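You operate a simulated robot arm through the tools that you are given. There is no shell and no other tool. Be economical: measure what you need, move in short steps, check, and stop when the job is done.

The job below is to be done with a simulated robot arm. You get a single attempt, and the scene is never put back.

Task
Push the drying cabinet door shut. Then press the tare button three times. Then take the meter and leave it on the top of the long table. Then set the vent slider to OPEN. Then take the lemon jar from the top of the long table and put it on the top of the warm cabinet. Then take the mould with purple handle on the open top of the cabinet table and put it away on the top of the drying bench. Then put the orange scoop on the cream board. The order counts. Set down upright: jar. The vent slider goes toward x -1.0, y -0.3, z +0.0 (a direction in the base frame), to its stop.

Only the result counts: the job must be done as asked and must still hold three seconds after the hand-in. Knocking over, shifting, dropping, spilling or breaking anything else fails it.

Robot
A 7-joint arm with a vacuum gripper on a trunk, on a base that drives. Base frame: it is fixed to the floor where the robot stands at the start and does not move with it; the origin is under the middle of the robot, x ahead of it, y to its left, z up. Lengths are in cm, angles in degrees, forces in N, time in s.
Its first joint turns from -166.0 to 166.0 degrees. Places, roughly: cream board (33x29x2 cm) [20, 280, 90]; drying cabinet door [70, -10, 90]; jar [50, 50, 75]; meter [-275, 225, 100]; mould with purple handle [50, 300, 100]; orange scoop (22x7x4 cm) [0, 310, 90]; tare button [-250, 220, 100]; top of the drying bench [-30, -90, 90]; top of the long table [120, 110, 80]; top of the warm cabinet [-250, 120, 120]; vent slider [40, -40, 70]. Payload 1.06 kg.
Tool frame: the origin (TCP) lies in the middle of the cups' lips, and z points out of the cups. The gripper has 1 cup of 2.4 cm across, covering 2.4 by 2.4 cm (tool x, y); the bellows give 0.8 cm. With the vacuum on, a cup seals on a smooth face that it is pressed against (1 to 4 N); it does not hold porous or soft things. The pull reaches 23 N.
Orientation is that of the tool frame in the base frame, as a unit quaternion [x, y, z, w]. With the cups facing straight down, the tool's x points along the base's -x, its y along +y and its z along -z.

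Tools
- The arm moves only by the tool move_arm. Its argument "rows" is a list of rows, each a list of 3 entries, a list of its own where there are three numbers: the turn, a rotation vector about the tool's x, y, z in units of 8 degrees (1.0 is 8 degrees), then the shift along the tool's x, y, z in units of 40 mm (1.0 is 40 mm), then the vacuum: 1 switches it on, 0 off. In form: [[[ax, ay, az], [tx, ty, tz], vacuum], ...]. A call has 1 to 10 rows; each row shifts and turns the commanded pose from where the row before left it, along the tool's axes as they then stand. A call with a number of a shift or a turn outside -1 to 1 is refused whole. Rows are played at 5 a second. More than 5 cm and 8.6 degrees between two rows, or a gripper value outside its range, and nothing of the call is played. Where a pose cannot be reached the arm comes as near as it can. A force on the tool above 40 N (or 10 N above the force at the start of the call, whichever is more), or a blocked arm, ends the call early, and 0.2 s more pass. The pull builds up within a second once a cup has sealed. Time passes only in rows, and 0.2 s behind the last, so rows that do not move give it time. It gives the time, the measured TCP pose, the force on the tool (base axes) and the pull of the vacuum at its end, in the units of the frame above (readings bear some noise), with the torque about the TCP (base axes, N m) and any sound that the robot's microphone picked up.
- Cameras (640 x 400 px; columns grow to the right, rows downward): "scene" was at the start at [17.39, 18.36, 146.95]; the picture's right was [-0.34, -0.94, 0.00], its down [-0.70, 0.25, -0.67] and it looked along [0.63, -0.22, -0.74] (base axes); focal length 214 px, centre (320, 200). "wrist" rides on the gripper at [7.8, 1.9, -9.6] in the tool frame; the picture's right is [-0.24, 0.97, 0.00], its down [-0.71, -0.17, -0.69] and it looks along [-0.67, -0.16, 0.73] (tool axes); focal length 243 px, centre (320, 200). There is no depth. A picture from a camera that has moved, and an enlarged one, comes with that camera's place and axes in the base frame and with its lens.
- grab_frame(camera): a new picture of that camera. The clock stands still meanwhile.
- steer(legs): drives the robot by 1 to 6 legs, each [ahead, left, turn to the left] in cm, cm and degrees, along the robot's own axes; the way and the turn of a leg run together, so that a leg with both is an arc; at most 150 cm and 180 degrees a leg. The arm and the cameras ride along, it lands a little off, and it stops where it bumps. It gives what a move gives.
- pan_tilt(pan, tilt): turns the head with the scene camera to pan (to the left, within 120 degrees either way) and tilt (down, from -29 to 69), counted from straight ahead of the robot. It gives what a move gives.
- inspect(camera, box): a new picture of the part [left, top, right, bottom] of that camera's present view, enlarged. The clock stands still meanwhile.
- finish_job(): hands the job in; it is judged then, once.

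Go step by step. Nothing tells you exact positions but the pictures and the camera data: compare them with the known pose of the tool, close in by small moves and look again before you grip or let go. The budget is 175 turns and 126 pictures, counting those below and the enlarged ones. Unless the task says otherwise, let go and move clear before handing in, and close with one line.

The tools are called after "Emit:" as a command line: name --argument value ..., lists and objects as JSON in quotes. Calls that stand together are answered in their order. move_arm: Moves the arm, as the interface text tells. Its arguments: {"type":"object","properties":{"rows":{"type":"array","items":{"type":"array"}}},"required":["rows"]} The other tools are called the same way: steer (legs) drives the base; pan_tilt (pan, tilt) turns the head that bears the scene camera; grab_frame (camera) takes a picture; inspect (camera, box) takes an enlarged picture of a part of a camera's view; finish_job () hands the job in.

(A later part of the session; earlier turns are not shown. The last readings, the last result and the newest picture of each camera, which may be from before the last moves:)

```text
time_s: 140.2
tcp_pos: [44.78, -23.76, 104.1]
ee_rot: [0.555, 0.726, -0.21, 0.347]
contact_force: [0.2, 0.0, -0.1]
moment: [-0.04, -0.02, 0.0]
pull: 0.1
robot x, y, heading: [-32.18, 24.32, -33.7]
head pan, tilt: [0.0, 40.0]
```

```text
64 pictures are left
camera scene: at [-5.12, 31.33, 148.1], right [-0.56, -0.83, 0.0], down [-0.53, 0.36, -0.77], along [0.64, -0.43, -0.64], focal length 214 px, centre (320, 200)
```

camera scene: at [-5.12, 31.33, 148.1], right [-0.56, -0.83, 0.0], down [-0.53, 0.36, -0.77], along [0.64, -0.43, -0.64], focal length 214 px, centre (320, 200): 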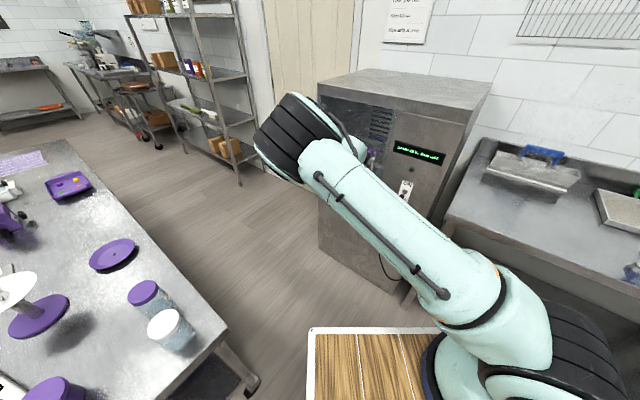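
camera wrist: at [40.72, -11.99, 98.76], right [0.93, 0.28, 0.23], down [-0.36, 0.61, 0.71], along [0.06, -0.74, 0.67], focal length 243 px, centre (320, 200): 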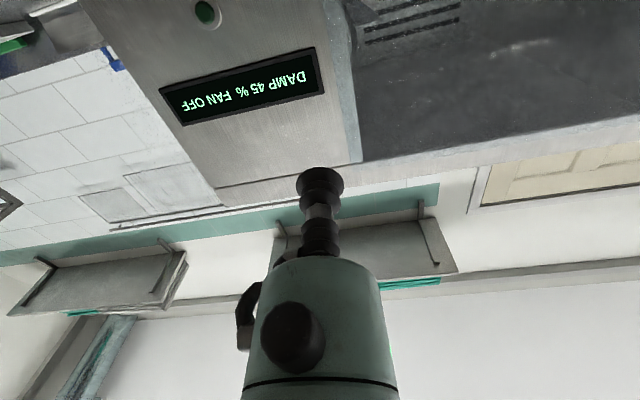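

The elbow is up again with the tool tilted 48°. I go down along this tilt to a point just before the door side of the knob.

Emit:
move_arm --rows '[[[0, 0, 0], [0.47, -0.23, 0.9], 0], [[0, 0, 0], [0.47, -0.23, 0.9], 0], [[0, 0, 0], [0.47, -0.23, 0.9], 0], [[0, 0, 0], [0.47, -0.23, 0.9], 0], [[0, 0, 0], [0.47, -0.23, 0.9], 0]]'

Emit:
grab_frame --camera "wrist"

Emit:
inspect --camera "scene" --box '[300, 120, 500, 280]'

```text
time_s: 141.4
tcp_pos: [43.72, -31.31, 84.97]
ee_rot: [0.556, 0.725, -0.21, 0.348]
contact_force: [-0.4, -0.1, 0.5]
moment: [0.01, -0.02, -0.01]
pull: 0.1
robot x, y, heading: [-31.99, 24.05, -34.1]
head pan, tilt: [0.0, 40.0]
```

```text
63 pictures are left
camera wrist: at [42.04, -19.02, 85.73], right [0.96, 0.13, 0.25], down [-0.25, -0.04, 0.97], along [0.14, -0.99, -0.01], focal length 243 px, centre (320, 200)
```

wrist: 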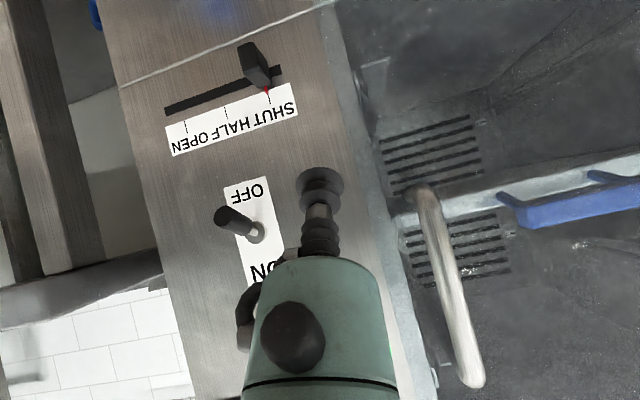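

```text
2.50 times, centred on (400, 200) of scene
camera zoom: at [-5.17, 31.32, 148.11], right [-0.56, -0.83, 0.0], down [-0.53, 0.36, -0.77], along [0.64, -0.43, -0.64], focal length 536 px, centre (120, 200)
```

zoom: 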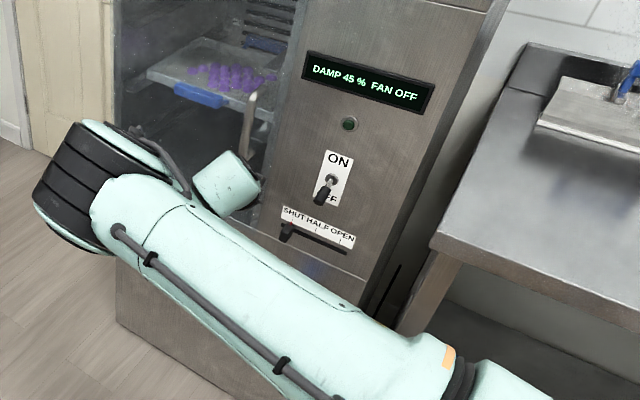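

Excellent view: the knob sits at (43,-40,74), slot to (33.5,-43). I lower the tip to just beside the knob, between it and the door's edge.

Emit:
move_arm --rows '[[[0, 0, 0], [0.28, -0.083, 0.9], 0], [[0, 0, 0], [0.28, -0.083, 0.9], 0], [[0, 0, 0], [0.28, -0.083, 0.9], 0]]'

Emit:
grab_frame --camera "wrist"

```text
time_s: 142.2
tcp_pos: [45.42, -37.03, 75.06]
ee_rot: [0.556, 0.725, -0.21, 0.348]
contact_force: [-0.5, 0.8, 0.0]
moment: [0.0, 0.01, -0.01]
pull: 0.1
robot x, y, heading: [-32.17, 24.36, -34.0]
head pan, tilt: [0.0, 40.0]
```

```text
61 pictures are left
camera wrist: at [43.57, -24.54, 75.91], right [0.96, 0.13, 0.25], down [-0.25, -0.04, 0.97], along [0.14, -0.99, -0.01], focal length 243 px, centre (320, 200)
```

wrist: 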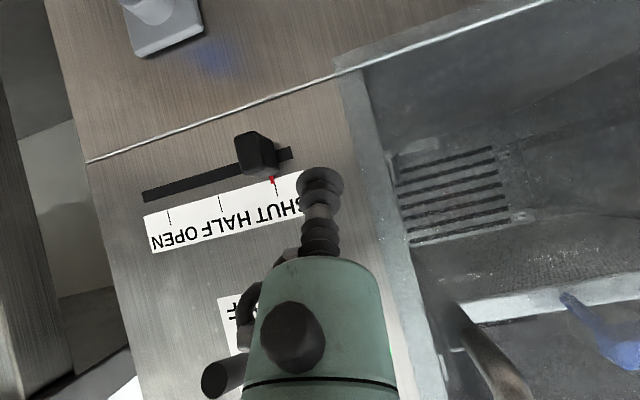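

Emit:
move_arm --rows '[[[0, 0, 0], [0.16, -0.03, 0.36], 0], [[0, 0, 0], [0.15, -0.02, 0.36], 0], [[0, 0, 0], [0, 0, 0], 0]]'

Emit:
move_arm --rows '[[[0, 0, 0], [-0.01, -0.25, -0.016], 0], [[0, 0, 0], [-0.01, -0.25, -0.016], 0], [[0, 0, 0], [-0.01, -0.25, -0.016], 0]]'

Emit:
grab_frame --camera "wrist"

```text
time_s: 143.0
tcp_pos: [45.72, -38.13, 72.23]
ee_rot: [0.556, 0.725, -0.211, 0.348]
contact_force: [0.4, -0.4, 0.3]
moment: [-0.02, 0.0, -0.01]
pull: 0.0
robot x, y, heading: [-31.95, 24.37, -33.9]
head pan, tilt: [0.0, 40.0]
```

```text
time_s: 143.8
tcp_pos: [42.95, -39.01, 72.09]
ee_rot: [0.555, 0.726, -0.21, 0.348]
contact_force: [0.8, -0.9, 0.5]
moment: [0.01, 0.0, 0.02]
pull: 0.1
robot x, y, heading: [-32.18, 24.04, -34.0]
head pan, tilt: [0.0, 40.0]
```

```text
60 pictures are left
camera wrist: at [41.18, -26.6, 72.96], right [0.96, 0.13, 0.25], down [-0.25, -0.04, 0.97], along [0.14, -0.99, -0.01], focal length 243 px, centre (320, 200)
```

wrist: 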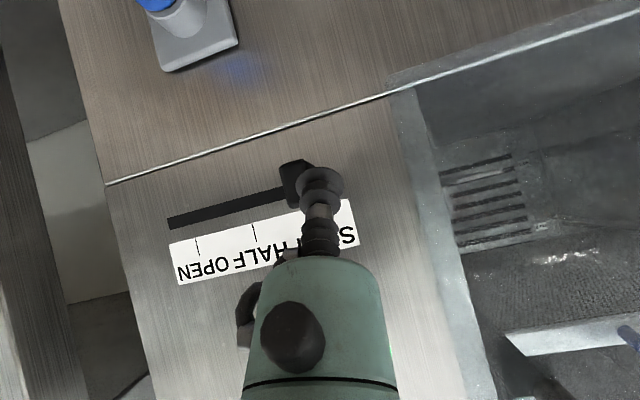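

Emit:
move_arm --rows '[[[0, 0, 0], [-0.01, -0.25, -0.016], 0], [[0, 0, 0], [-0.01, -0.25, -0.016], 0], [[0, 0, 0], [-0.01, -0.25, -0.016], 0]]'

Emit:
grab_frame --camera "wrist"

```text
time_s: 144.6
tcp_pos: [40.13, -39.77, 71.94]
ee_rot: [0.556, 0.725, -0.21, 0.347]
contact_force: [0.0, -0.4, -0.1]
moment: [0.03, 0.01, 0.01]
pull: 0.0
robot x, y, heading: [-32.26, 24.07, -33.8]
head pan, tilt: [0.0, 40.0]
```

```text
59 pictures are left
camera wrist: at [38.25, -27.45, 72.85], right [0.96, 0.13, 0.25], down [-0.25, -0.04, 0.97], along [0.14, -0.99, -0.01], focal length 243 px, centre (320, 200)
```

wrist: 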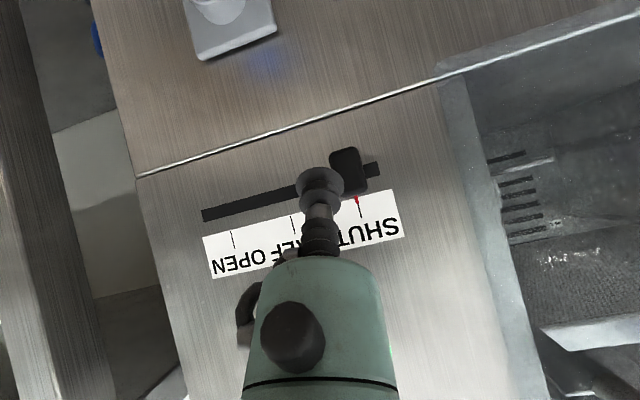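

The tip passed just in front of the knob without touching; triangulating again, the face is deeper: the knob's end is at (42.4,-42.3,71). I go back, 3.4 cm deeper and a bit lower.

Emit:
move_arm --rows '[[[0, 0, 0], [0.03, 0.56, 0.035], 0], [[0, 0, 0], [0.03, 0.57, 0.035], 0], [[0, 0, 0], [-0.17, -0.015, 0.4], 0], [[0, 0, 0], [-0.17, -0.015, 0.4], 0], [[0, 0, 0], [0, 0, 0], 0]]'

Emit:
grab_frame --camera "wrist"

```text
time_s: 145.8
tcp_pos: [45.32, -41.62, 70.98]
ee_rot: [0.555, 0.726, -0.209, 0.349]
contact_force: [-0.2, 0.3, 0.0]
moment: [0.01, 0.02, -0.02]
pull: 0.2
robot x, y, heading: [-32.37, 24.3, -34.2]
head pan, tilt: [0.0, 40.0]
```

```text
58 pictures are left
camera wrist: at [43.6, -29.25, 71.77], right [0.96, 0.13, 0.25], down [-0.25, -0.04, 0.97], along [0.14, -0.99, -0.01], focal length 243 px, centre (320, 200)
```

wrist: 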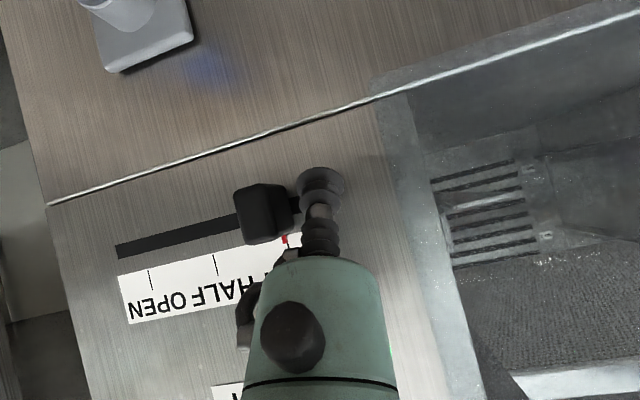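

Now the cup is right beside the knob. I raise slightly and push toward OPEN.

Emit:
move_arm --rows '[[[0, 0, 0], [-0.13, 0.014, -0.117], 0], [[0, 0, 0], [-0.01, -0.25, -0.016], 0], [[0, 0, 0], [-0.01, -0.25, -0.016], 0], [[0, 0, 0], [-0.01, -0.25, -0.016], 0], [[0, 0, 0], [-0.01, -0.25, -0.016], 0]]'

Emit:
grab_frame --camera "wrist"

```text
time_s: 147.0
tcp_pos: [41.48, -42.83, 71.52]
ee_rot: [0.556, 0.725, -0.21, 0.348]
contact_force: [1.5, 1.7, 0.4]
moment: [0.05, -0.03, 0.01]
pull: 0.1
robot x, y, heading: [-32.46, 24.0, -33.8]
head pan, tilt: [0.0, 40.0]
```

```text
57 pictures are left
camera wrist: at [39.7, -30.47, 72.44], right [0.96, 0.13, 0.25], down [-0.25, -0.04, 0.97], along [0.14, -0.99, -0.01], focal length 243 px, centre (320, 200)
```

wrist: 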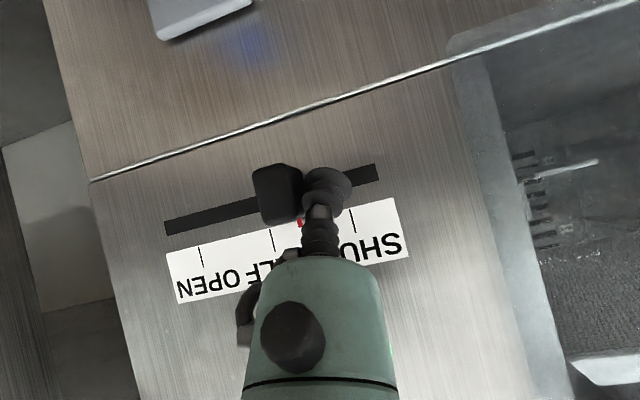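

The knob is moving with the cup. To keep clear of the fan switch I tilt the tool 12° flatter about its tip, then check.

Emit:
move_arm --rows '[[[0, -0.75, 0], [0, 0.03, 0], 0], [[0, -0.75, 0], [0, 0, 0], 0]]'

Emit:
grab_frame --camera "wrist"

Emit:
inspect --camera "scene" --box '[300, 120, 500, 280]'

```text
time_s: 147.6
tcp_pos: [41.8, -42.74, 71.55]
ee_rot: [0.53, 0.685, -0.266, 0.423]
contact_force: [-0.5, 0.6, -0.3]
moment: [0.02, 0.05, -0.01]
pull: 0.0
robot x, y, heading: [-32.03, 24.56, -34.0]
head pan, tilt: [0.0, 40.0]
```

```text
56 pictures are left
camera wrist: at [40.14, -30.49, 69.87], right [0.94, 0.17, 0.28], down [-0.31, 0.15, 0.94], along [0.12, -0.97, 0.19], focal length 243 px, centre (320, 200)
```

wrist: 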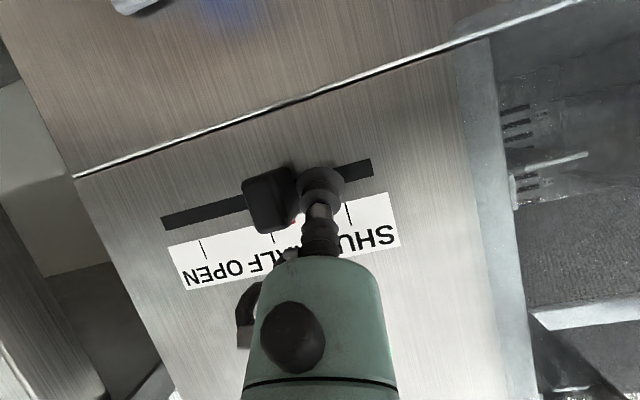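

```text
2.50 times, centred on (400, 200) of scene
camera zoom: at [-5.15, 31.27, 148.11], right [-0.56, -0.83, 0.0], down [-0.53, 0.36, -0.77], along [0.64, -0.43, -0.64], focal length 536 px, centre (120, 200)
```

zoom: 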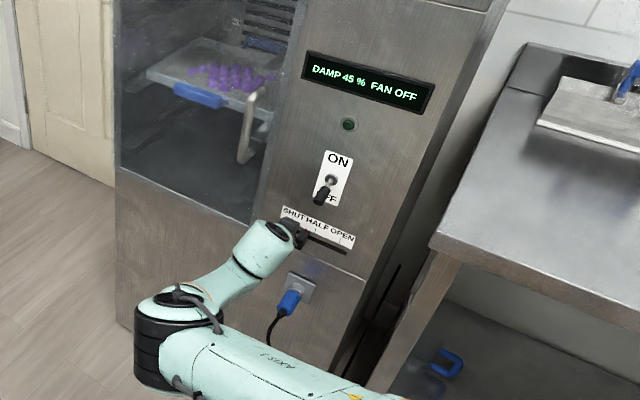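

The switch is well clear now. I push on toward OPEN.

Emit:
move_arm --rows '[[[0, 0, 0], [-0.017, -0.249, -0.013], 0], [[0, 0, 0], [-0.017, -0.249, -0.013], 0], [[0, 0, 0], [-0.017, -0.249, -0.013], 0], [[0, 0, 0], [-0.017, -0.249, -0.013], 0]]'

Emit:
grab_frame --camera "wrist"

```text
time_s: 148.6
tcp_pos: [37.87, -43.97, 71.49]
ee_rot: [0.53, 0.685, -0.268, 0.422]
contact_force: [1.7, 1.0, -0.3]
moment: [-0.02, -0.01, 0.01]
pull: 0.0
robot x, y, heading: [-32.03, 24.24, -34.0]
head pan, tilt: [0.0, 40.0]
```

```text
54 pictures are left
camera wrist: at [36.27, -31.75, 69.79], right [0.94, 0.17, 0.28], down [-0.31, 0.15, 0.94], along [0.12, -0.97, 0.19], focal length 243 px, centre (320, 200)
```

wrist: 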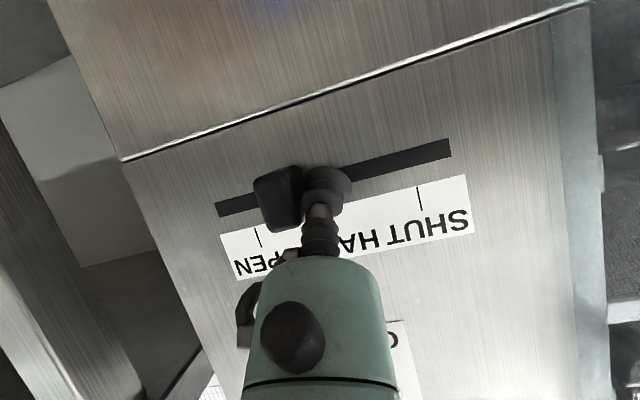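

Emit:
move_arm --rows '[[[0, 0, 0], [-0.012, -0.18, -0.01], 0], [[0, 0, 0], [-0.012, -0.18, -0.01], 0], [[0, 0, 0], [-0.01, -0.15, -0.008], 0], [[0, 0, 0], [-0.01, -0.15, -0.008], 0]]'

Emit:
grab_frame --camera "wrist"

```text
time_s: 149.6
tcp_pos: [35.32, -44.81, 71.53]
ee_rot: [0.531, 0.685, -0.267, 0.421]
contact_force: [1.0, 1.0, 0.2]
moment: [0.0, -0.01, 0.0]
pull: 0.1
robot x, y, heading: [-32.23, 24.24, -33.9]
head pan, tilt: [0.0, 40.0]
```

```text
53 pictures are left
camera wrist: at [33.7, -32.51, 69.82], right [0.94, 0.17, 0.28], down [-0.31, 0.15, 0.94], along [0.11, -0.97, 0.19], focal length 243 px, centre (320, 200)
```

wrist: 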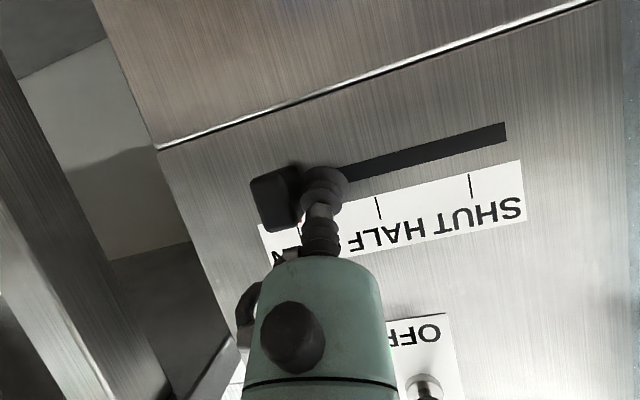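

Emit:
move_arm --rows '[[[0, 0, 0], [-0.007, -0.1, -0.005], 0], [[0, 0, 0], [-0.007, -0.1, -0.005], 0], [[0, 0, 0], [-0.007, -0.1, -0.005], 0]]'

Emit:
inspect --camera "wrist" --box '[200, 120, 400, 260]'

```text
time_s: 150.4
tcp_pos: [34.52, -44.8, 71.63]
ee_rot: [0.529, 0.686, -0.265, 0.423]
contact_force: [21.4, 7.2, -1.2]
moment: [0.02, 0.0, 0.03]
pull: 0.0
robot x, y, heading: [-32.11, 24.0, -33.7]
head pan, tilt: [0.0, 40.0]
```

```text
2.86 times, centred on (300, 190) of wrist
camera zoom: at [32.92, -32.57, 69.9], right [0.94, 0.17, 0.28], down [-0.31, 0.15, 0.94], along [0.12, -0.97, 0.2], focal length 693 px, centre (377, 229)
```

zoom: 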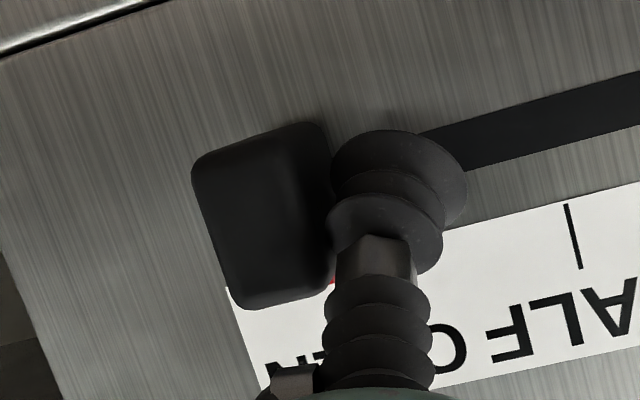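

The slider is at its stop (22 N) at OPEN. I ease off and back straight out, then up.

Emit:
move_arm --rows '[[[0, 0, 0], [0.017, 0.25, 0.013], 0], [[0, 0, 0], [0.5, 0.01, -0.86], 0], [[0, 0, 0], [0.5, 0.01, -0.86], 0], [[0, 0, 0], [-0.4, 0.07, -0.8], 0], [[0, 0, 0], [-0.4, 0.07, -0.8], 0], [[0, 0, 0], [-0.4, 0.07, -0.8], 0]]'

Emit:
inspect --camera "scene" --box '[300, 120, 500, 280]'

```text
time_s: 151.8
tcp_pos: [31.01, -31.54, 80.51]
ee_rot: [0.53, 0.686, -0.267, 0.421]
contact_force: [0.2, 0.2, -0.6]
moment: [0.04, 0.01, 0.01]
pull: 0.1
robot x, y, heading: [-32.15, 24.0, -34.0]
head pan, tilt: [0.0, 40.0]
```

```text
2.50 times, centred on (400, 200) of scene
camera zoom: at [-5.13, 31.26, 148.11], right [-0.56, -0.83, 0.0], down [-0.53, 0.36, -0.77], along [0.63, -0.43, -0.64], focal length 536 px, centre (120, 200)
```

zoom: 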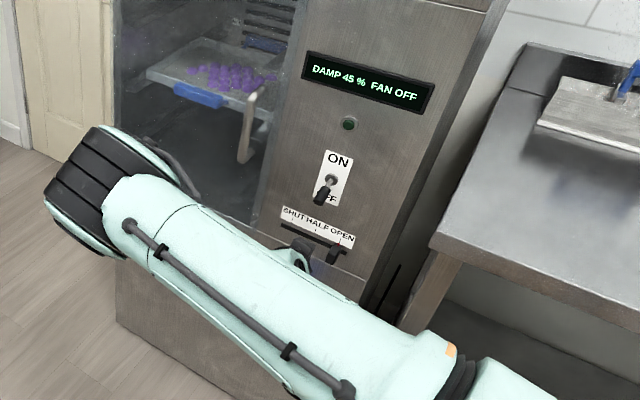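

The slider stands at OPEN. Next the lemon jar; I lift the arm and bring the tool vertical again.

Emit:
move_arm --rows '[[[0, 0, 0], [-0.862, 0.084, -0.5], 0], [[0, 0, 0], [-0.862, 0.084, -0.5], 0], [[0, 0, 0], [-0.862, 0.084, -0.5], 0], [[0, 1, 0], [-0.4, 0, -0.4], 0], [[0, 1, 0], [-0.3, 0, -0.5], 0], [[0, 1, 0], [-0.2, 0, -0.5], 0], [[0, 1, 0], [0, 0, -0.5], 0], [[0, 1, 0], [0, 0, -0.5], 0], [[0, 1, 0], [0, 0, -0.5], 0], [[0, 1, 0], [0, 0, -0.5], 0]]'

```text
time_s: 154.0
tcp_pos: [28.54, -26.7, 106.11]
ee_rot: [0.593, 0.803, 0.014, 0.05]
contact_force: [0.3, 0.3, -0.1]
moment: [0.02, -0.02, 0.0]
pull: 0.0
robot x, y, heading: [-32.21, 24.48, -34.2]
head pan, tilt: [0.0, 40.0]
```

Emit:
move_arm --rows '[[[0.587, 0.459, 0], [0, 0, -1], 0], [[0, 0, 0], [0, 0, -1], 0], [[0, 0, 0], [0, 0, -1], 0], [[0, 0, 0], [0, 0, -1], 0], [[0, 0, 0], [0, 0, -1], 0]]'

Emit:
steer --legs '[[0, 0, 70]]'

Emit:
pan_tilt --pan -20 --tilt 45

Emit:
grab_frame --camera "scene"

Emit:
grab_frame --camera "wrist"

```text
time_s: 155.2
tcp_pos: [28.2, -26.38, 126.14]
ee_rot: [0.595, 0.804, -0.001, 0.0]
contact_force: [-0.6, 0.0, -0.4]
moment: [0.01, 0.03, 0.0]
pull: 0.0
robot x, y, heading: [-32.1, 24.12, -33.8]
head pan, tilt: [0.0, 40.0]
```

```text
time_s: 158.6
tcp_pos: [35.62, 64.38, 126.06]
ee_rot: [0.021, 1.0, 0.0, 0.002]
contact_force: [0.3, 0.9, -0.4]
moment: [-0.05, 0.01, -0.01]
pull: 0.1
robot x, y, heading: [-32.61, 24.34, 37.0]
head pan, tilt: [0.0, 40.0]
```

```text
time_s: 159.5
tcp_pos: [35.54, 64.35, 126.09]
ee_rot: [0.02, 1.0, 0.001, 0.001]
contact_force: [0.5, 0.3, -0.2]
moment: [0.01, 0.03, -0.02]
pull: 0.0
robot x, y, heading: [-32.48, 23.96, 36.3]
head pan, tilt: [-20.0, 45.0]
```

```text
50 pictures are left
camera scene: at [-28.95, 49.38, 147.39], right [0.29, -0.96, 0.0], down [-0.68, -0.2, -0.71], along [0.68, 0.2, -0.71], focal length 214 px, centre (320, 200)
```

scene: 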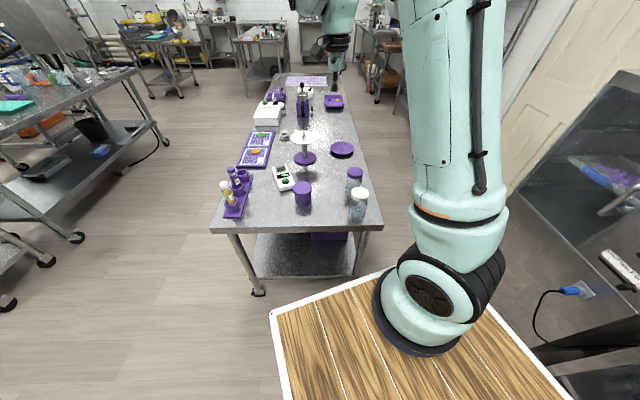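

```text
49 pictures are left
camera wrist: at [27.96, 66.59, 135.64], right [0.27, 0.96, 0.0], down [0.7, -0.2, 0.69], along [0.66, -0.19, -0.73], focal length 243 px, centre (320, 200)
```

wrist: 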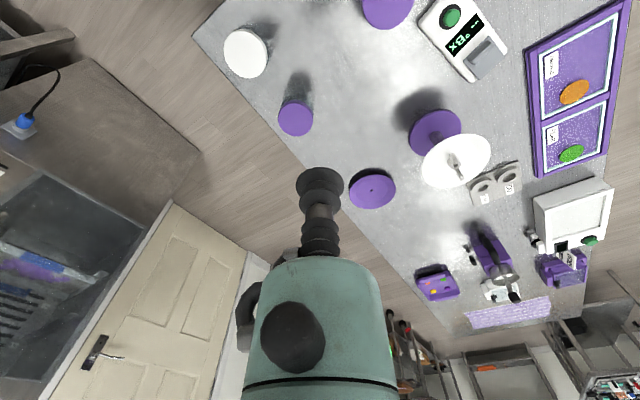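

The lemon jar's purple lid triangulates to about (47,56,89). I move above it.

Emit:
move_arm --rows '[[[0, 0, 0], [-0.49, -0.33, 0.87], 0], [[0, 0, 0], [-0.49, -0.33, 0.87], 0], [[0, 0, 0], [-0.49, -0.33, 0.87], 0], [[0, 0, 0], [-0.49, -0.33, 0.87], 0], [[0, 0, 0], [-0.49, -0.33, 0.87], 0], [[0, 0, 0], [-0.49, -0.33, 0.87], 0]]'

Emit:
grab_frame --camera "wrist"

Emit:
inspect --camera "scene" --box '[270, 120, 410, 240]'

```text
time_s: 160.9
tcp_pos: [47.04, 55.95, 104.96]
ee_rot: [0.02, 1.0, 0.0, 0.0]
contact_force: [-0.1, -0.2, 0.8]
moment: [-0.01, -0.01, -0.03]
pull: 0.0
robot x, y, heading: [-32.02, 23.95, 36.8]
head pan, tilt: [-20.0, 45.0]
```

```text
48 pictures are left
camera wrist: at [39.3, 58.15, 114.64], right [0.27, 0.96, 0.0], down [0.7, -0.2, 0.69], along [0.66, -0.19, -0.73], focal length 243 px, centre (320, 200)
```

wrist: 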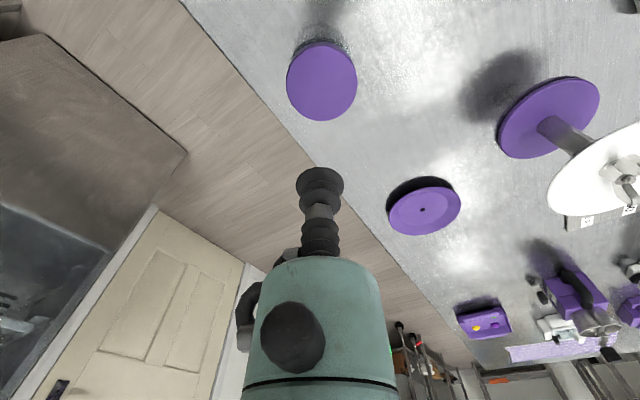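

```text
3.33 times, centred on (340, 180) of scene
camera zoom: at [-29.01, 49.38, 147.39], right [0.29, -0.96, 0.0], down [-0.68, -0.2, -0.71], along [0.68, 0.2, -0.71], focal length 715 px, centre (253, 267)
```

zoom: 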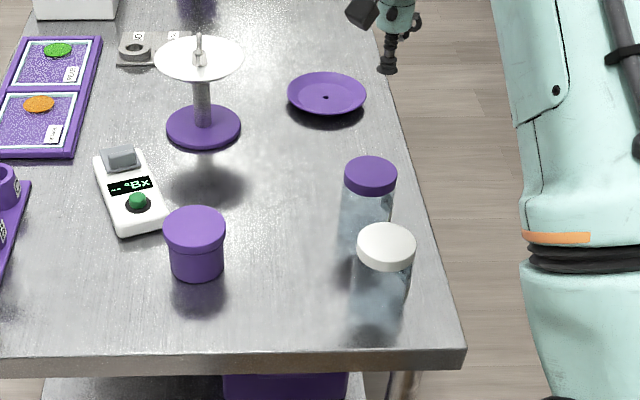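

The cup is right over the lid. I descend to just above it and check.

Emit:
move_arm --rows '[[[0, 0, 0], [0, 0, 1], 0], [[0, 0, 0], [0, 0, 1], 0], [[0, 0, 0], [0, 0, 0.6], 0]]'

Emit:
grab_frame --camera "wrist"

Emit:
inspect --camera "scene" --box '[310, 130, 400, 230]'

```text
time_s: 161.7
tcp_pos: [47.04, 55.87, 94.63]
ee_rot: [0.02, 1.0, 0.001, 0.001]
contact_force: [-0.1, 0.2, -0.5]
moment: [0.01, 0.03, -0.01]
pull: 0.1
robot x, y, heading: [-32.0, 24.33, 36.6]
head pan, tilt: [-20.0, 45.0]
```

```text
46 pictures are left
camera wrist: at [39.42, 58.12, 104.23], right [0.27, 0.96, 0.0], down [0.7, -0.2, 0.69], along [0.66, -0.19, -0.73], focal length 243 px, centre (320, 200)
```

wrist: 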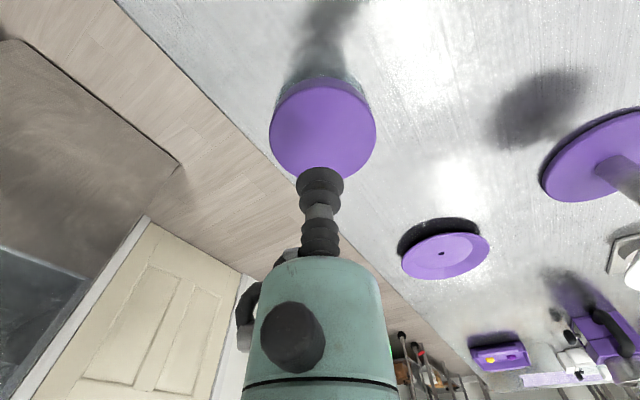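

```text
4.00 times, centred on (355, 180) of scene
camera zoom: at [-28.97, 49.36, 147.39], right [0.29, -0.96, 0.0], down [-0.68, -0.2, -0.71], along [0.68, 0.2, -0.71], focal length 858 px, centre (180, 280)
```

zoom: 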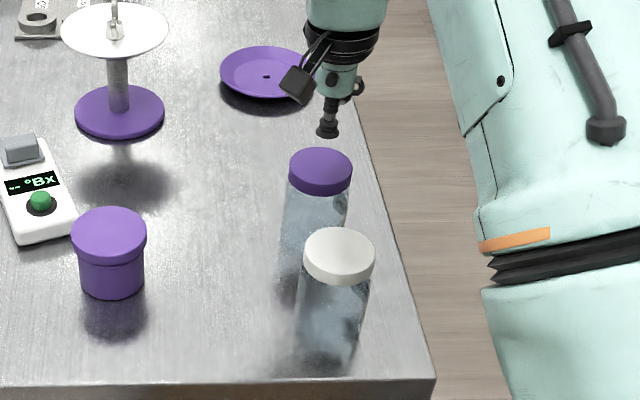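

Lid top at (46.9,56.1,88.7). I go down on it with the vacuum on.

Emit:
move_arm --rows '[[[0, 0, 0], [0.02, 0.04, 1], 1], [[0, 0, 0], [0, 0, 0.25], 1], [[0, 0, 0], [0, 0, 0.12], 1], [[0, 0, 0], [0, 0, 0.1], 1], [[0, 0, 0], [0, 0, 0.05], 1], [[0, 0, 0], [0, 0, 0], 1]]'

```text
time_s: 162.6
tcp_pos: [47.4, 55.92, 89.46]
ee_rot: [0.02, 1.0, 0.001, 0.005]
contact_force: [-5.2, -2.5, 22.4]
moment: [-0.02, -0.07, 0.0]
pull: 22.8
robot x, y, heading: [-32.49, 23.97, 36.3]
head pan, tilt: [-20.0, 45.0]
stopped in row 4: the force on the tool passed its limit (the readings are from after the stop); the commanded pose is now the measured one
```

Sealed (contact came a bit early). I lift gently.

Emit:
move_arm --rows '[[[0, 0, 0], [0, 0, -0.15], 1], [[0, 0, 0], [0, 0, 0], 1], [[0, 0, 0], [0, 0, -0.4], 1], [[0, 0, 0], [0, 0, -0.7], 1], [[0, 0, 0], [0, 0, -0.8], 1]]'

Emit:
inspect --camera "scene" --box '[290, 110, 410, 230]'

```text
time_s: 163.8
tcp_pos: [47.25, 55.92, 97.38]
ee_rot: [0.021, 1.0, 0.0, 0.004]
contact_force: [0.5, -0.3, -0.4]
moment: [0.01, 0.05, -0.04]
pull: 22.8
robot x, y, heading: [-32.16, 24.09, 36.6]
head pan, tilt: [-20.0, 45.0]
```

```text
3.33 times, centred on (350, 170) of scene
camera zoom: at [-28.93, 49.38, 147.38], right [0.29, -0.96, 0.0], down [-0.68, -0.2, -0.71], along [0.68, 0.2, -0.71], focal length 715 px, centre (220, 300)
```

zoom: 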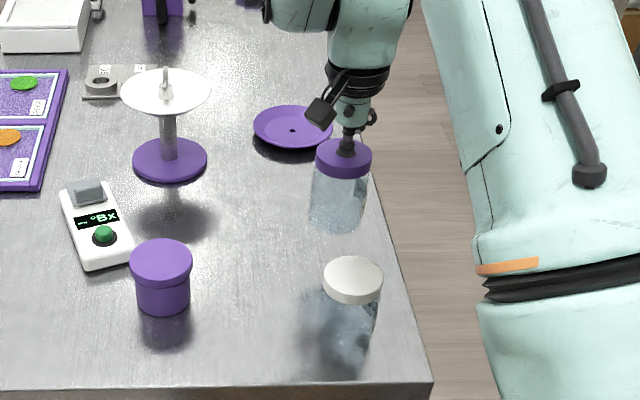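

The light jar hangs straight. I raise it and drive to the warm cabinet, stopping short to look.

Emit:
move_arm --rows '[[[0, 0, 0], [0, 0, -1], 1], [[0, 0, 0], [0, 0, -1], 1], [[0, 0, 0], [0, 0, -1], 1], [[0, 0, 0], [0, 0, -1], 1], [[0, 0, 0], [0, 0, -1], 1], [[0, 0, 0], [0, 0, -1], 1], [[0, 0, 0], [0, 0, -1], 1], [[0, 0, 0], [0, 0, -1], 1], [[0, 0, 0], [0, 0, -1], 1], [[0, 0, 0], [0, 0, -0.5], 1]]'

Emit:
steer --legs '[[0, 0, 107], [140, 0, 0], [0, 0, 35]]'

Emit:
pan_tilt --pan 0 --tilt 20

Emit:
grab_frame --camera "scene"

```text
time_s: 166.0
tcp_pos: [47.1, 56.05, 135.51]
ee_rot: [0.02, 1.0, 0.0, 0.003]
contact_force: [0.3, -0.3, -1.0]
moment: [-0.02, 0.07, -0.01]
pull: 22.9
robot x, y, heading: [-32.71, 24.15, 36.7]
head pan, tilt: [-20.0, 45.0]
```

```text
time_s: 179.1
tcp_pos: [-223.58, 133.8, 135.52]
ee_rot: [0.934, -0.356, -0.002, -0.001]
contact_force: [0.4, 0.1, -0.9]
moment: [-0.02, -0.04, -0.01]
pull: 22.4
robot x, y, heading: [-141.77, 107.82, 177.1]
head pan, tilt: [-20.0, 45.0]
```

```text
time_s: 179.9
tcp_pos: [-223.47, 133.7, 135.57]
ee_rot: [0.934, -0.356, -0.002, -0.001]
contact_force: [-0.3, 0.2, -1.4]
moment: [0.01, -0.04, -0.01]
pull: 23.1
robot x, y, heading: [-142.31, 107.75, 177.1]
head pan, tilt: [0.0, 20.0]
```

```text
43 pictures are left
camera scene: at [-162.48, 87.81, 151.25], right [0.05, 1.0, 0.0], down [0.34, -0.02, -0.94], along [-0.94, 0.05, -0.34], focal length 214 px, centre (320, 200)
```

scene: 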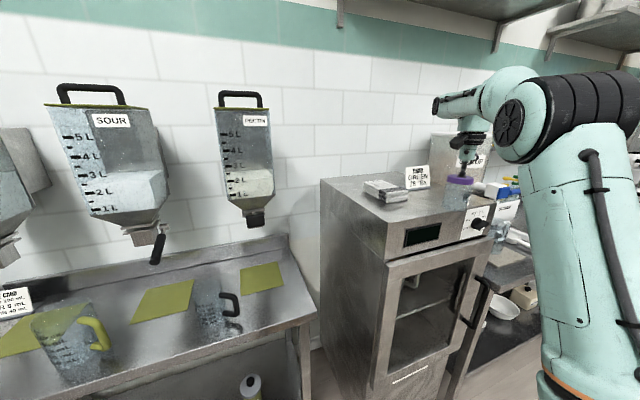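

Emit:
inspect --camera "scene" --box '[310, 130, 510, 260]'

Emit:
grab_frame --camera "wrist"

```text
3.08 times, centred on (410, 195) of scene
camera zoom: at [-162.48, 87.81, 151.25], right [0.05, 1.0, 0.0], down [0.34, -0.02, -0.94], along [-0.94, 0.05, -0.34], focal length 660 px, centre (43, 215)
```

zoom: 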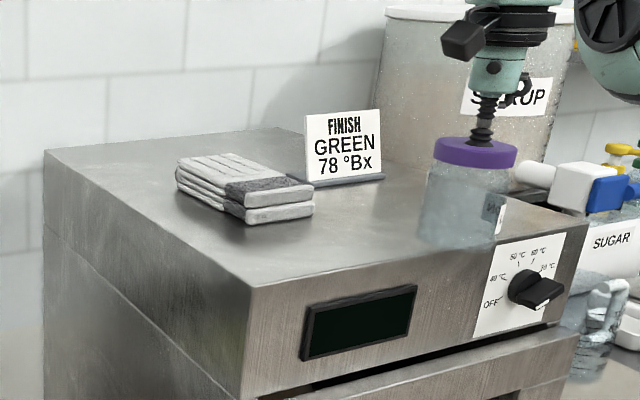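

```text
41 pictures are left
camera wrist: at [-218.79, 127.09, 145.08], right [-0.82, -0.57, 0.0], down [-0.41, 0.6, 0.69], along [-0.39, 0.57, -0.72], focal length 243 px, centre (320, 200)
```

wrist: 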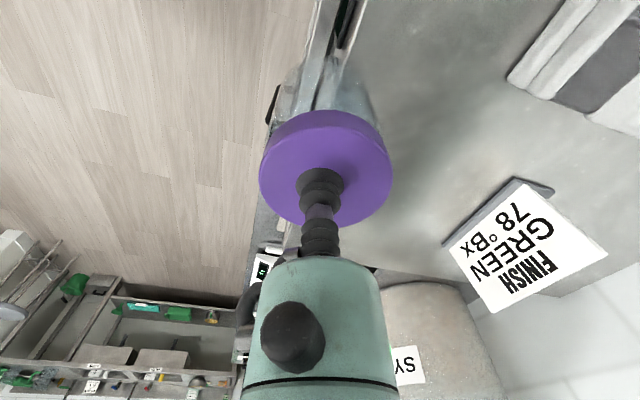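

Cabinet top is at z≈119; a free spot lies at about (-247,147), in front of the sign and right of the stack. I shift the arm sideways, then drive 20 cm forward.

Emit:
move_arm --rows '[[[0, 0, 0], [-0.52, -0.58, 0], 1], [[0, 0, 0], [-0.52, -0.58, 0], 1], [[0, 0, 0], [-0.52, -0.58, 0], 1], [[0, 0, 0], [-0.52, -0.58, 0], 1]]'

Emit:
steer --legs '[[22, 0, 0]]'

Emit:
inspect --camera "scene" --box '[310, 130, 570, 290]'

Emit:
grab_frame --camera "wrist"

```text
time_s: 180.9
tcp_pos: [-223.46, 145.98, 135.72]
ee_rot: [0.934, -0.356, -0.003, -0.001]
contact_force: [0.2, -0.6, -1.1]
moment: [0.04, 0.02, -0.01]
pull: 22.8
robot x, y, heading: [-142.09, 107.47, 177.2]
head pan, tilt: [0.0, 20.0]
```

```text
time_s: 182.6
tcp_pos: [-245.01, 147.4, 135.63]
ee_rot: [0.934, -0.357, -0.002, -0.001]
contact_force: [-0.5, 0.2, -0.6]
moment: [-0.04, -0.01, 0.03]
pull: 22.9
robot x, y, heading: [-164.08, 108.75, 177.1]
head pan, tilt: [0.0, 20.0]
```

```text
2.46 times, centred on (440, 210) of scene
camera zoom: at [-184.15, 88.94, 151.25], right [0.05, 1.0, 0.0], down [0.34, -0.02, -0.94], along [-0.94, 0.05, -0.34], focal length 528 px, centre (25, 175)
```

zoom: 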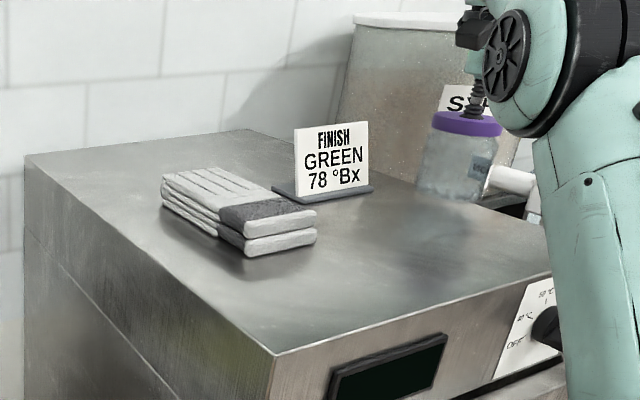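

```text
39 pictures are left
camera wrist: at [-240.3, 140.71, 145.22], right [-0.82, -0.57, 0.0], down [-0.41, 0.6, 0.69], along [-0.39, 0.57, -0.72], focal length 243 px, centre (320, 200)
```

wrist: 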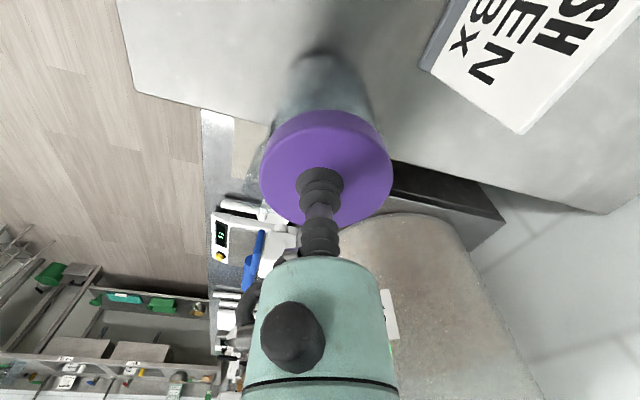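

The cabinet's right edge is 7 cm away, so I shift inward to about (-241,142), then lower partly.

Emit:
move_arm --rows '[[[0, 0, 0], [0.82, 0.17, 0], 1], [[0, 0, 0], [0.82, 0.17, 0], 1], [[0, 0, 0], [0, 0, 0.4], 1], [[0, 0, 0], [0, 0, 0.3], 1], [[0, 0, 0], [0, 0, 0], 1]]'

Emit:
inspect --camera "scene" --box '[390, 130, 570, 250]'

```text
time_s: 183.7
tcp_pos: [-240.89, 141.95, 133.36]
ee_rot: [0.934, -0.358, -0.009, -0.002]
contact_force: [-0.4, -0.6, 15.9]
moment: [0.09, 0.01, -0.02]
pull: 22.9
robot x, y, heading: [-163.58, 108.83, 176.8]
head pan, tilt: [0.0, 20.0]
stopped in row 5: the force on the tool passed its limit (the readings are from after the stop); the commanded pose is now the measured one
```

```text
3.33 times, centred on (480, 190) of scene
camera zoom: at [-184.1, 88.89, 151.25], right [0.05, 1.0, 0.0], down [0.34, -0.02, -0.94], along [-0.94, 0.05, -0.34], focal length 715 px, centre (-213, 233)
```

zoom: 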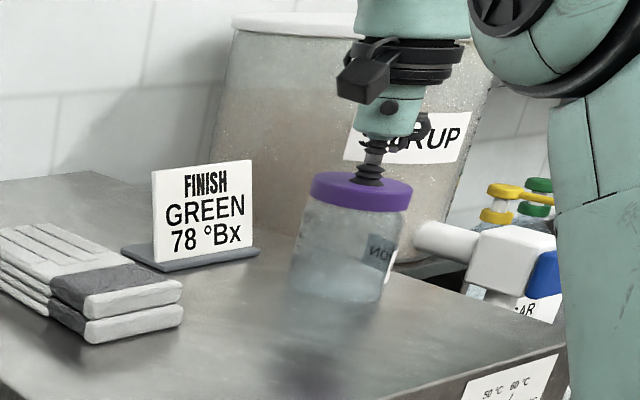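

The jar has touched down (16 N). I ease off, release and lift.

Emit:
move_arm --rows '[[[0, 0, 0], [0, 0, -0.06], 1], [[0, 0, 0], [0, 0, 0], 0], [[0, 0, 0], [0, 0, 0], 0], [[0, 0, 0], [0, 0, 0], 0], [[0, 0, 0], [0, 0, -0.1], 0], [[0, 0, 0], [0, 0, -0.3], 0], [[0, 0, 0], [0, 0, -0.8], 0], [[0, 0, 0], [0, 0, -0.8], 0]]'

Emit:
inspect --camera "scene" --box '[390, 130, 570, 250]'

```text
time_s: 185.5
tcp_pos: [-240.91, 142.02, 141.42]
ee_rot: [0.934, -0.357, -0.007, -0.001]
contact_force: [-0.5, 0.2, -1.0]
moment: [-0.04, -0.01, 0.02]
pull: 0.1
robot x, y, heading: [-163.71, 108.52, 177.2]
head pan, tilt: [0.0, 20.0]
```

```text
3.33 times, centred on (480, 190) of scene
camera zoom: at [-184.15, 88.93, 151.25], right [0.05, 1.0, 0.0], down [0.34, -0.02, -0.94], along [-0.94, 0.05, -0.34], focal length 715 px, centre (-213, 233)
```

zoom: 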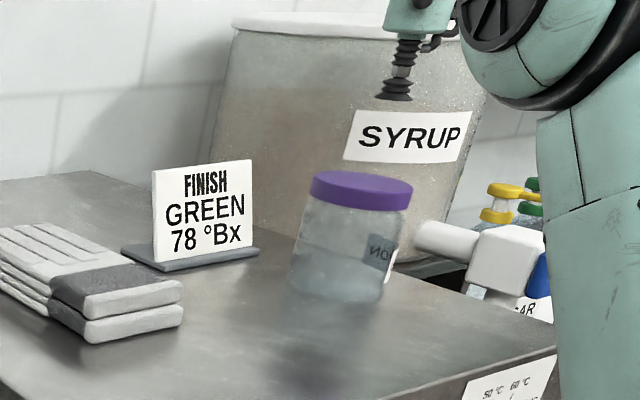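

The lemon jar stands upright on the warm cabinet. Next the mould with the purple handle; I back out and drive to the island table.

Emit:
steer --legs '[[-40, 0, 0], [0, 0, -141], [145, 0, 0], [33, 0, 0], [0, 0, 69]]'

Emit:
pan_tilt --pan -5 --tilt 32

Emit:
grab_frame --camera "scene"

```text
time_s: 205.4
tcp_pos: [23.26, 294.96, 141.58]
ee_rot: [-0.558, 0.83, 0.005, 0.005]
contact_force: [0.1, -0.1, 0.4]
moment: [0.03, -0.02, 0.01]
pull: 0.0
robot x, y, heading: [18.16, 211.4, 106.7]
head pan, tilt: [0.0, 20.0]
```

```text
time_s: 206.1
tcp_pos: [23.24, 295.03, 141.47]
ee_rot: [-0.559, 0.829, 0.005, 0.004]
contact_force: [0.6, -0.8, 0.1]
moment: [0.0, -0.02, -0.03]
pull: 0.1
robot x, y, heading: [18.05, 211.09, 106.9]
head pan, tilt: [-5.0, 32.0]
```

```text
36 pictures are left
camera scene: at [-6.72, 223.55, 149.34], right [0.98, 0.21, 0.0], down [0.11, -0.52, -0.85], along [-0.17, 0.83, -0.53], focal length 214 px, centre (320, 200)
```

scene: 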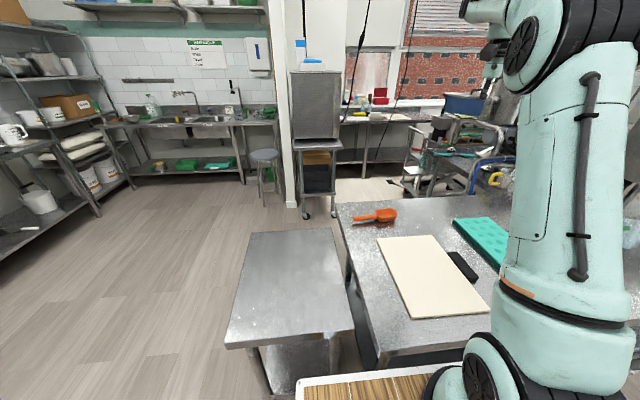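

The cream board and orange scoop are in view; the moulds are hidden behind the arm. I pan right and use the wrist camera.

Emit:
grab_frame --camera "wrist"

Emit:
pan_tilt --pan -45 --tilt 38

Emit:
grab_frame --camera "scene"

```text
35 pictures are left
camera wrist: at [18.6, 288.37, 151.01], right [-0.81, 0.58, 0.01], down [0.42, 0.58, 0.69], along [0.4, 0.57, -0.72], focal length 243 px, centre (320, 200)
```

wrist: 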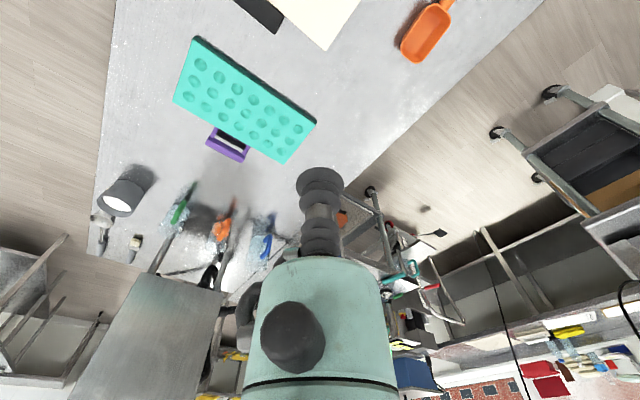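

```text
time_s: 207.2
tcp_pos: [23.24, 295.13, 141.57]
ee_rot: [-0.558, 0.83, 0.005, 0.005]
contact_force: [-0.1, 0.1, 0.5]
moment: [0.01, 0.0, -0.02]
pull: 0.0
robot x, y, heading: [18.35, 211.19, 106.7]
head pan, tilt: [-45.0, 38.0]
```

```text
34 pictures are left
camera scene: at [-0.81, 222.39, 148.41], right [0.88, -0.47, 0.0], down [-0.29, -0.54, -0.79], along [0.37, 0.69, -0.62], focal length 214 px, centre (320, 200)
```

scene: 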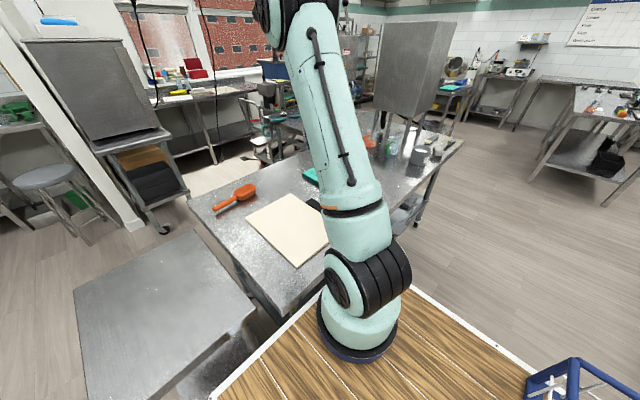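

The teal mould with the purple handle lies at about (48,298). I move over it for a close look.

Emit:
move_arm --rows '[[[0, 0, 0], [-0.2, -0.91, 0.5], 0], [[0, 0, 0], [-0.2, -0.91, 0.5], 0], [[0, 0, 0], [-0.2, -0.91, 0.5], 0], [[0, 0, 0], [-0.2, -0.91, 0.5], 0], [[0, 0, 0], [-0.2, -0.91, 0.5], 0], [[0, 0, 0], [-0.2, -0.91, 0.5], 0]]'

Emit:
grab_frame --camera "wrist"

```text
time_s: 208.6
tcp_pos: [45.53, 291.19, 129.56]
ee_rot: [-0.558, 0.83, 0.007, 0.006]
contact_force: [-0.9, -0.7, 0.0]
moment: [-0.02, -0.05, -0.04]
pull: 0.1
robot x, y, heading: [18.07, 211.07, 106.8]
head pan, tilt: [-45.0, 38.0]
```

```text
33 pictures are left
camera wrist: at [40.81, 284.51, 139.04], right [-0.81, 0.58, 0.01], down [0.42, 0.58, 0.69], along [0.4, 0.57, -0.72], focal length 243 px, centre (320, 200)
```

wrist: 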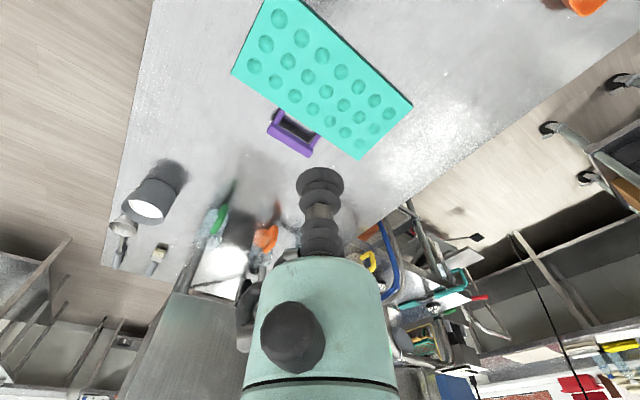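

Emit:
inspect --camera "wrist" --box '[220, 0, 420, 170]'

```text
2.35 times, centred on (320, 85) of wrist
camera zoom: at [40.81, 284.51, 139.04], right [-0.81, 0.58, 0.01], down [0.42, 0.58, 0.69], along [0.4, 0.57, -0.72], focal length 571 px, centre (320, 471)
```

zoom: 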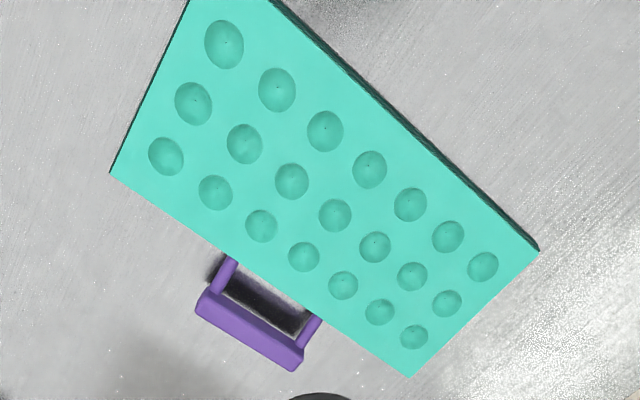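

The mould has 7×3 cavities; between four of them there is a flat spot just large enough for the cup, next to its centre, at about (52.6,298.5). I drive a bit closer and look from above there.

Emit:
steer --legs '[[10, -8, 0]]'

Emit:
move_arm --rows '[[[0, 0, 0], [0.41, -0.5, 0.9], 0], [[0, 0, 0], [0.41, -0.5, 0.9], 0], [[0, 0, 0], [0, 0, 1], 0], [[0, 0, 0], [0, 0, 1], 0], [[0, 0, 0], [0, 0, 1], 0], [[0, 0, 0], [0, 0, 1], 0]]'

Emit:
grab_frame --camera "wrist"

```text
time_s: 209.9
tcp_pos: [50.01, 303.24, 129.58]
ee_rot: [-0.559, 0.829, 0.005, 0.005]
contact_force: [0.9, -0.8, -0.1]
moment: [0.03, 0.02, 0.02]
pull: 0.2
robot x, y, heading: [23.31, 222.99, 107.0]
head pan, tilt: [-45.0, 38.0]
```

```text
time_s: 211.3
tcp_pos: [52.36, 298.87, 106.38]
ee_rot: [-0.56, 0.829, 0.006, 0.005]
contact_force: [0.3, -0.6, -0.9]
moment: [0.03, -0.01, 0.01]
pull: 0.0
robot x, y, heading: [23.27, 223.06, 107.0]
head pan, tilt: [-45.0, 38.0]
```

```text
31 pictures are left
camera wrist: at [47.69, 292.1, 115.97], right [-0.81, 0.58, 0.01], down [0.42, 0.58, 0.7], along [0.4, 0.57, -0.72], focal length 243 px, centre (320, 200)
```

wrist: 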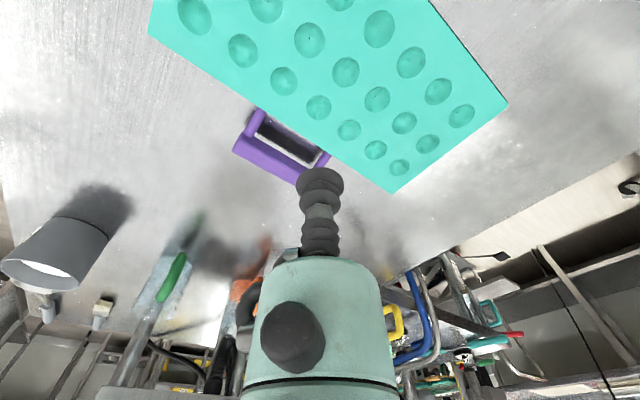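

Emit:
move_arm --rows '[[[0, 0, 0], [0.35, -0.05, 0.8], 0], [[0, 0, 0], [0, 0, 0.9], 0]]'

Emit:
grab_frame --camera "wrist"

```text
time_s: 211.9
tcp_pos: [52.12, 297.58, 99.51]
ee_rot: [-0.559, 0.829, 0.006, 0.006]
contact_force: [0.2, -0.2, 0.4]
moment: [-0.03, 0.0, 0.02]
pull: 0.0
robot x, y, heading: [23.05, 223.23, 106.9]
head pan, tilt: [-45.0, 38.0]
```

```text
30 pictures are left
camera wrist: at [47.51, 291.0, 109.06], right [-0.81, 0.58, 0.01], down [0.42, 0.58, 0.7], along [0.4, 0.57, -0.72], focal length 243 px, centre (320, 200)
```

wrist: 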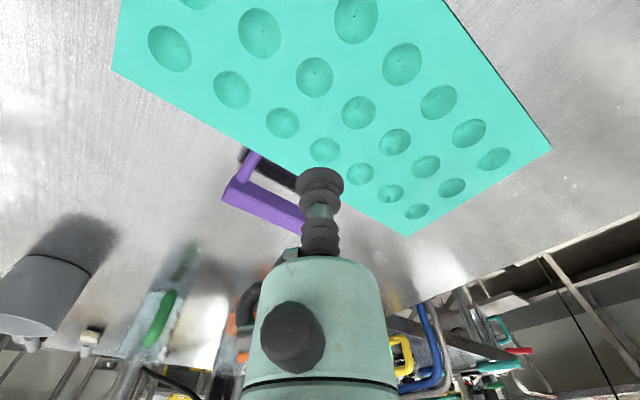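

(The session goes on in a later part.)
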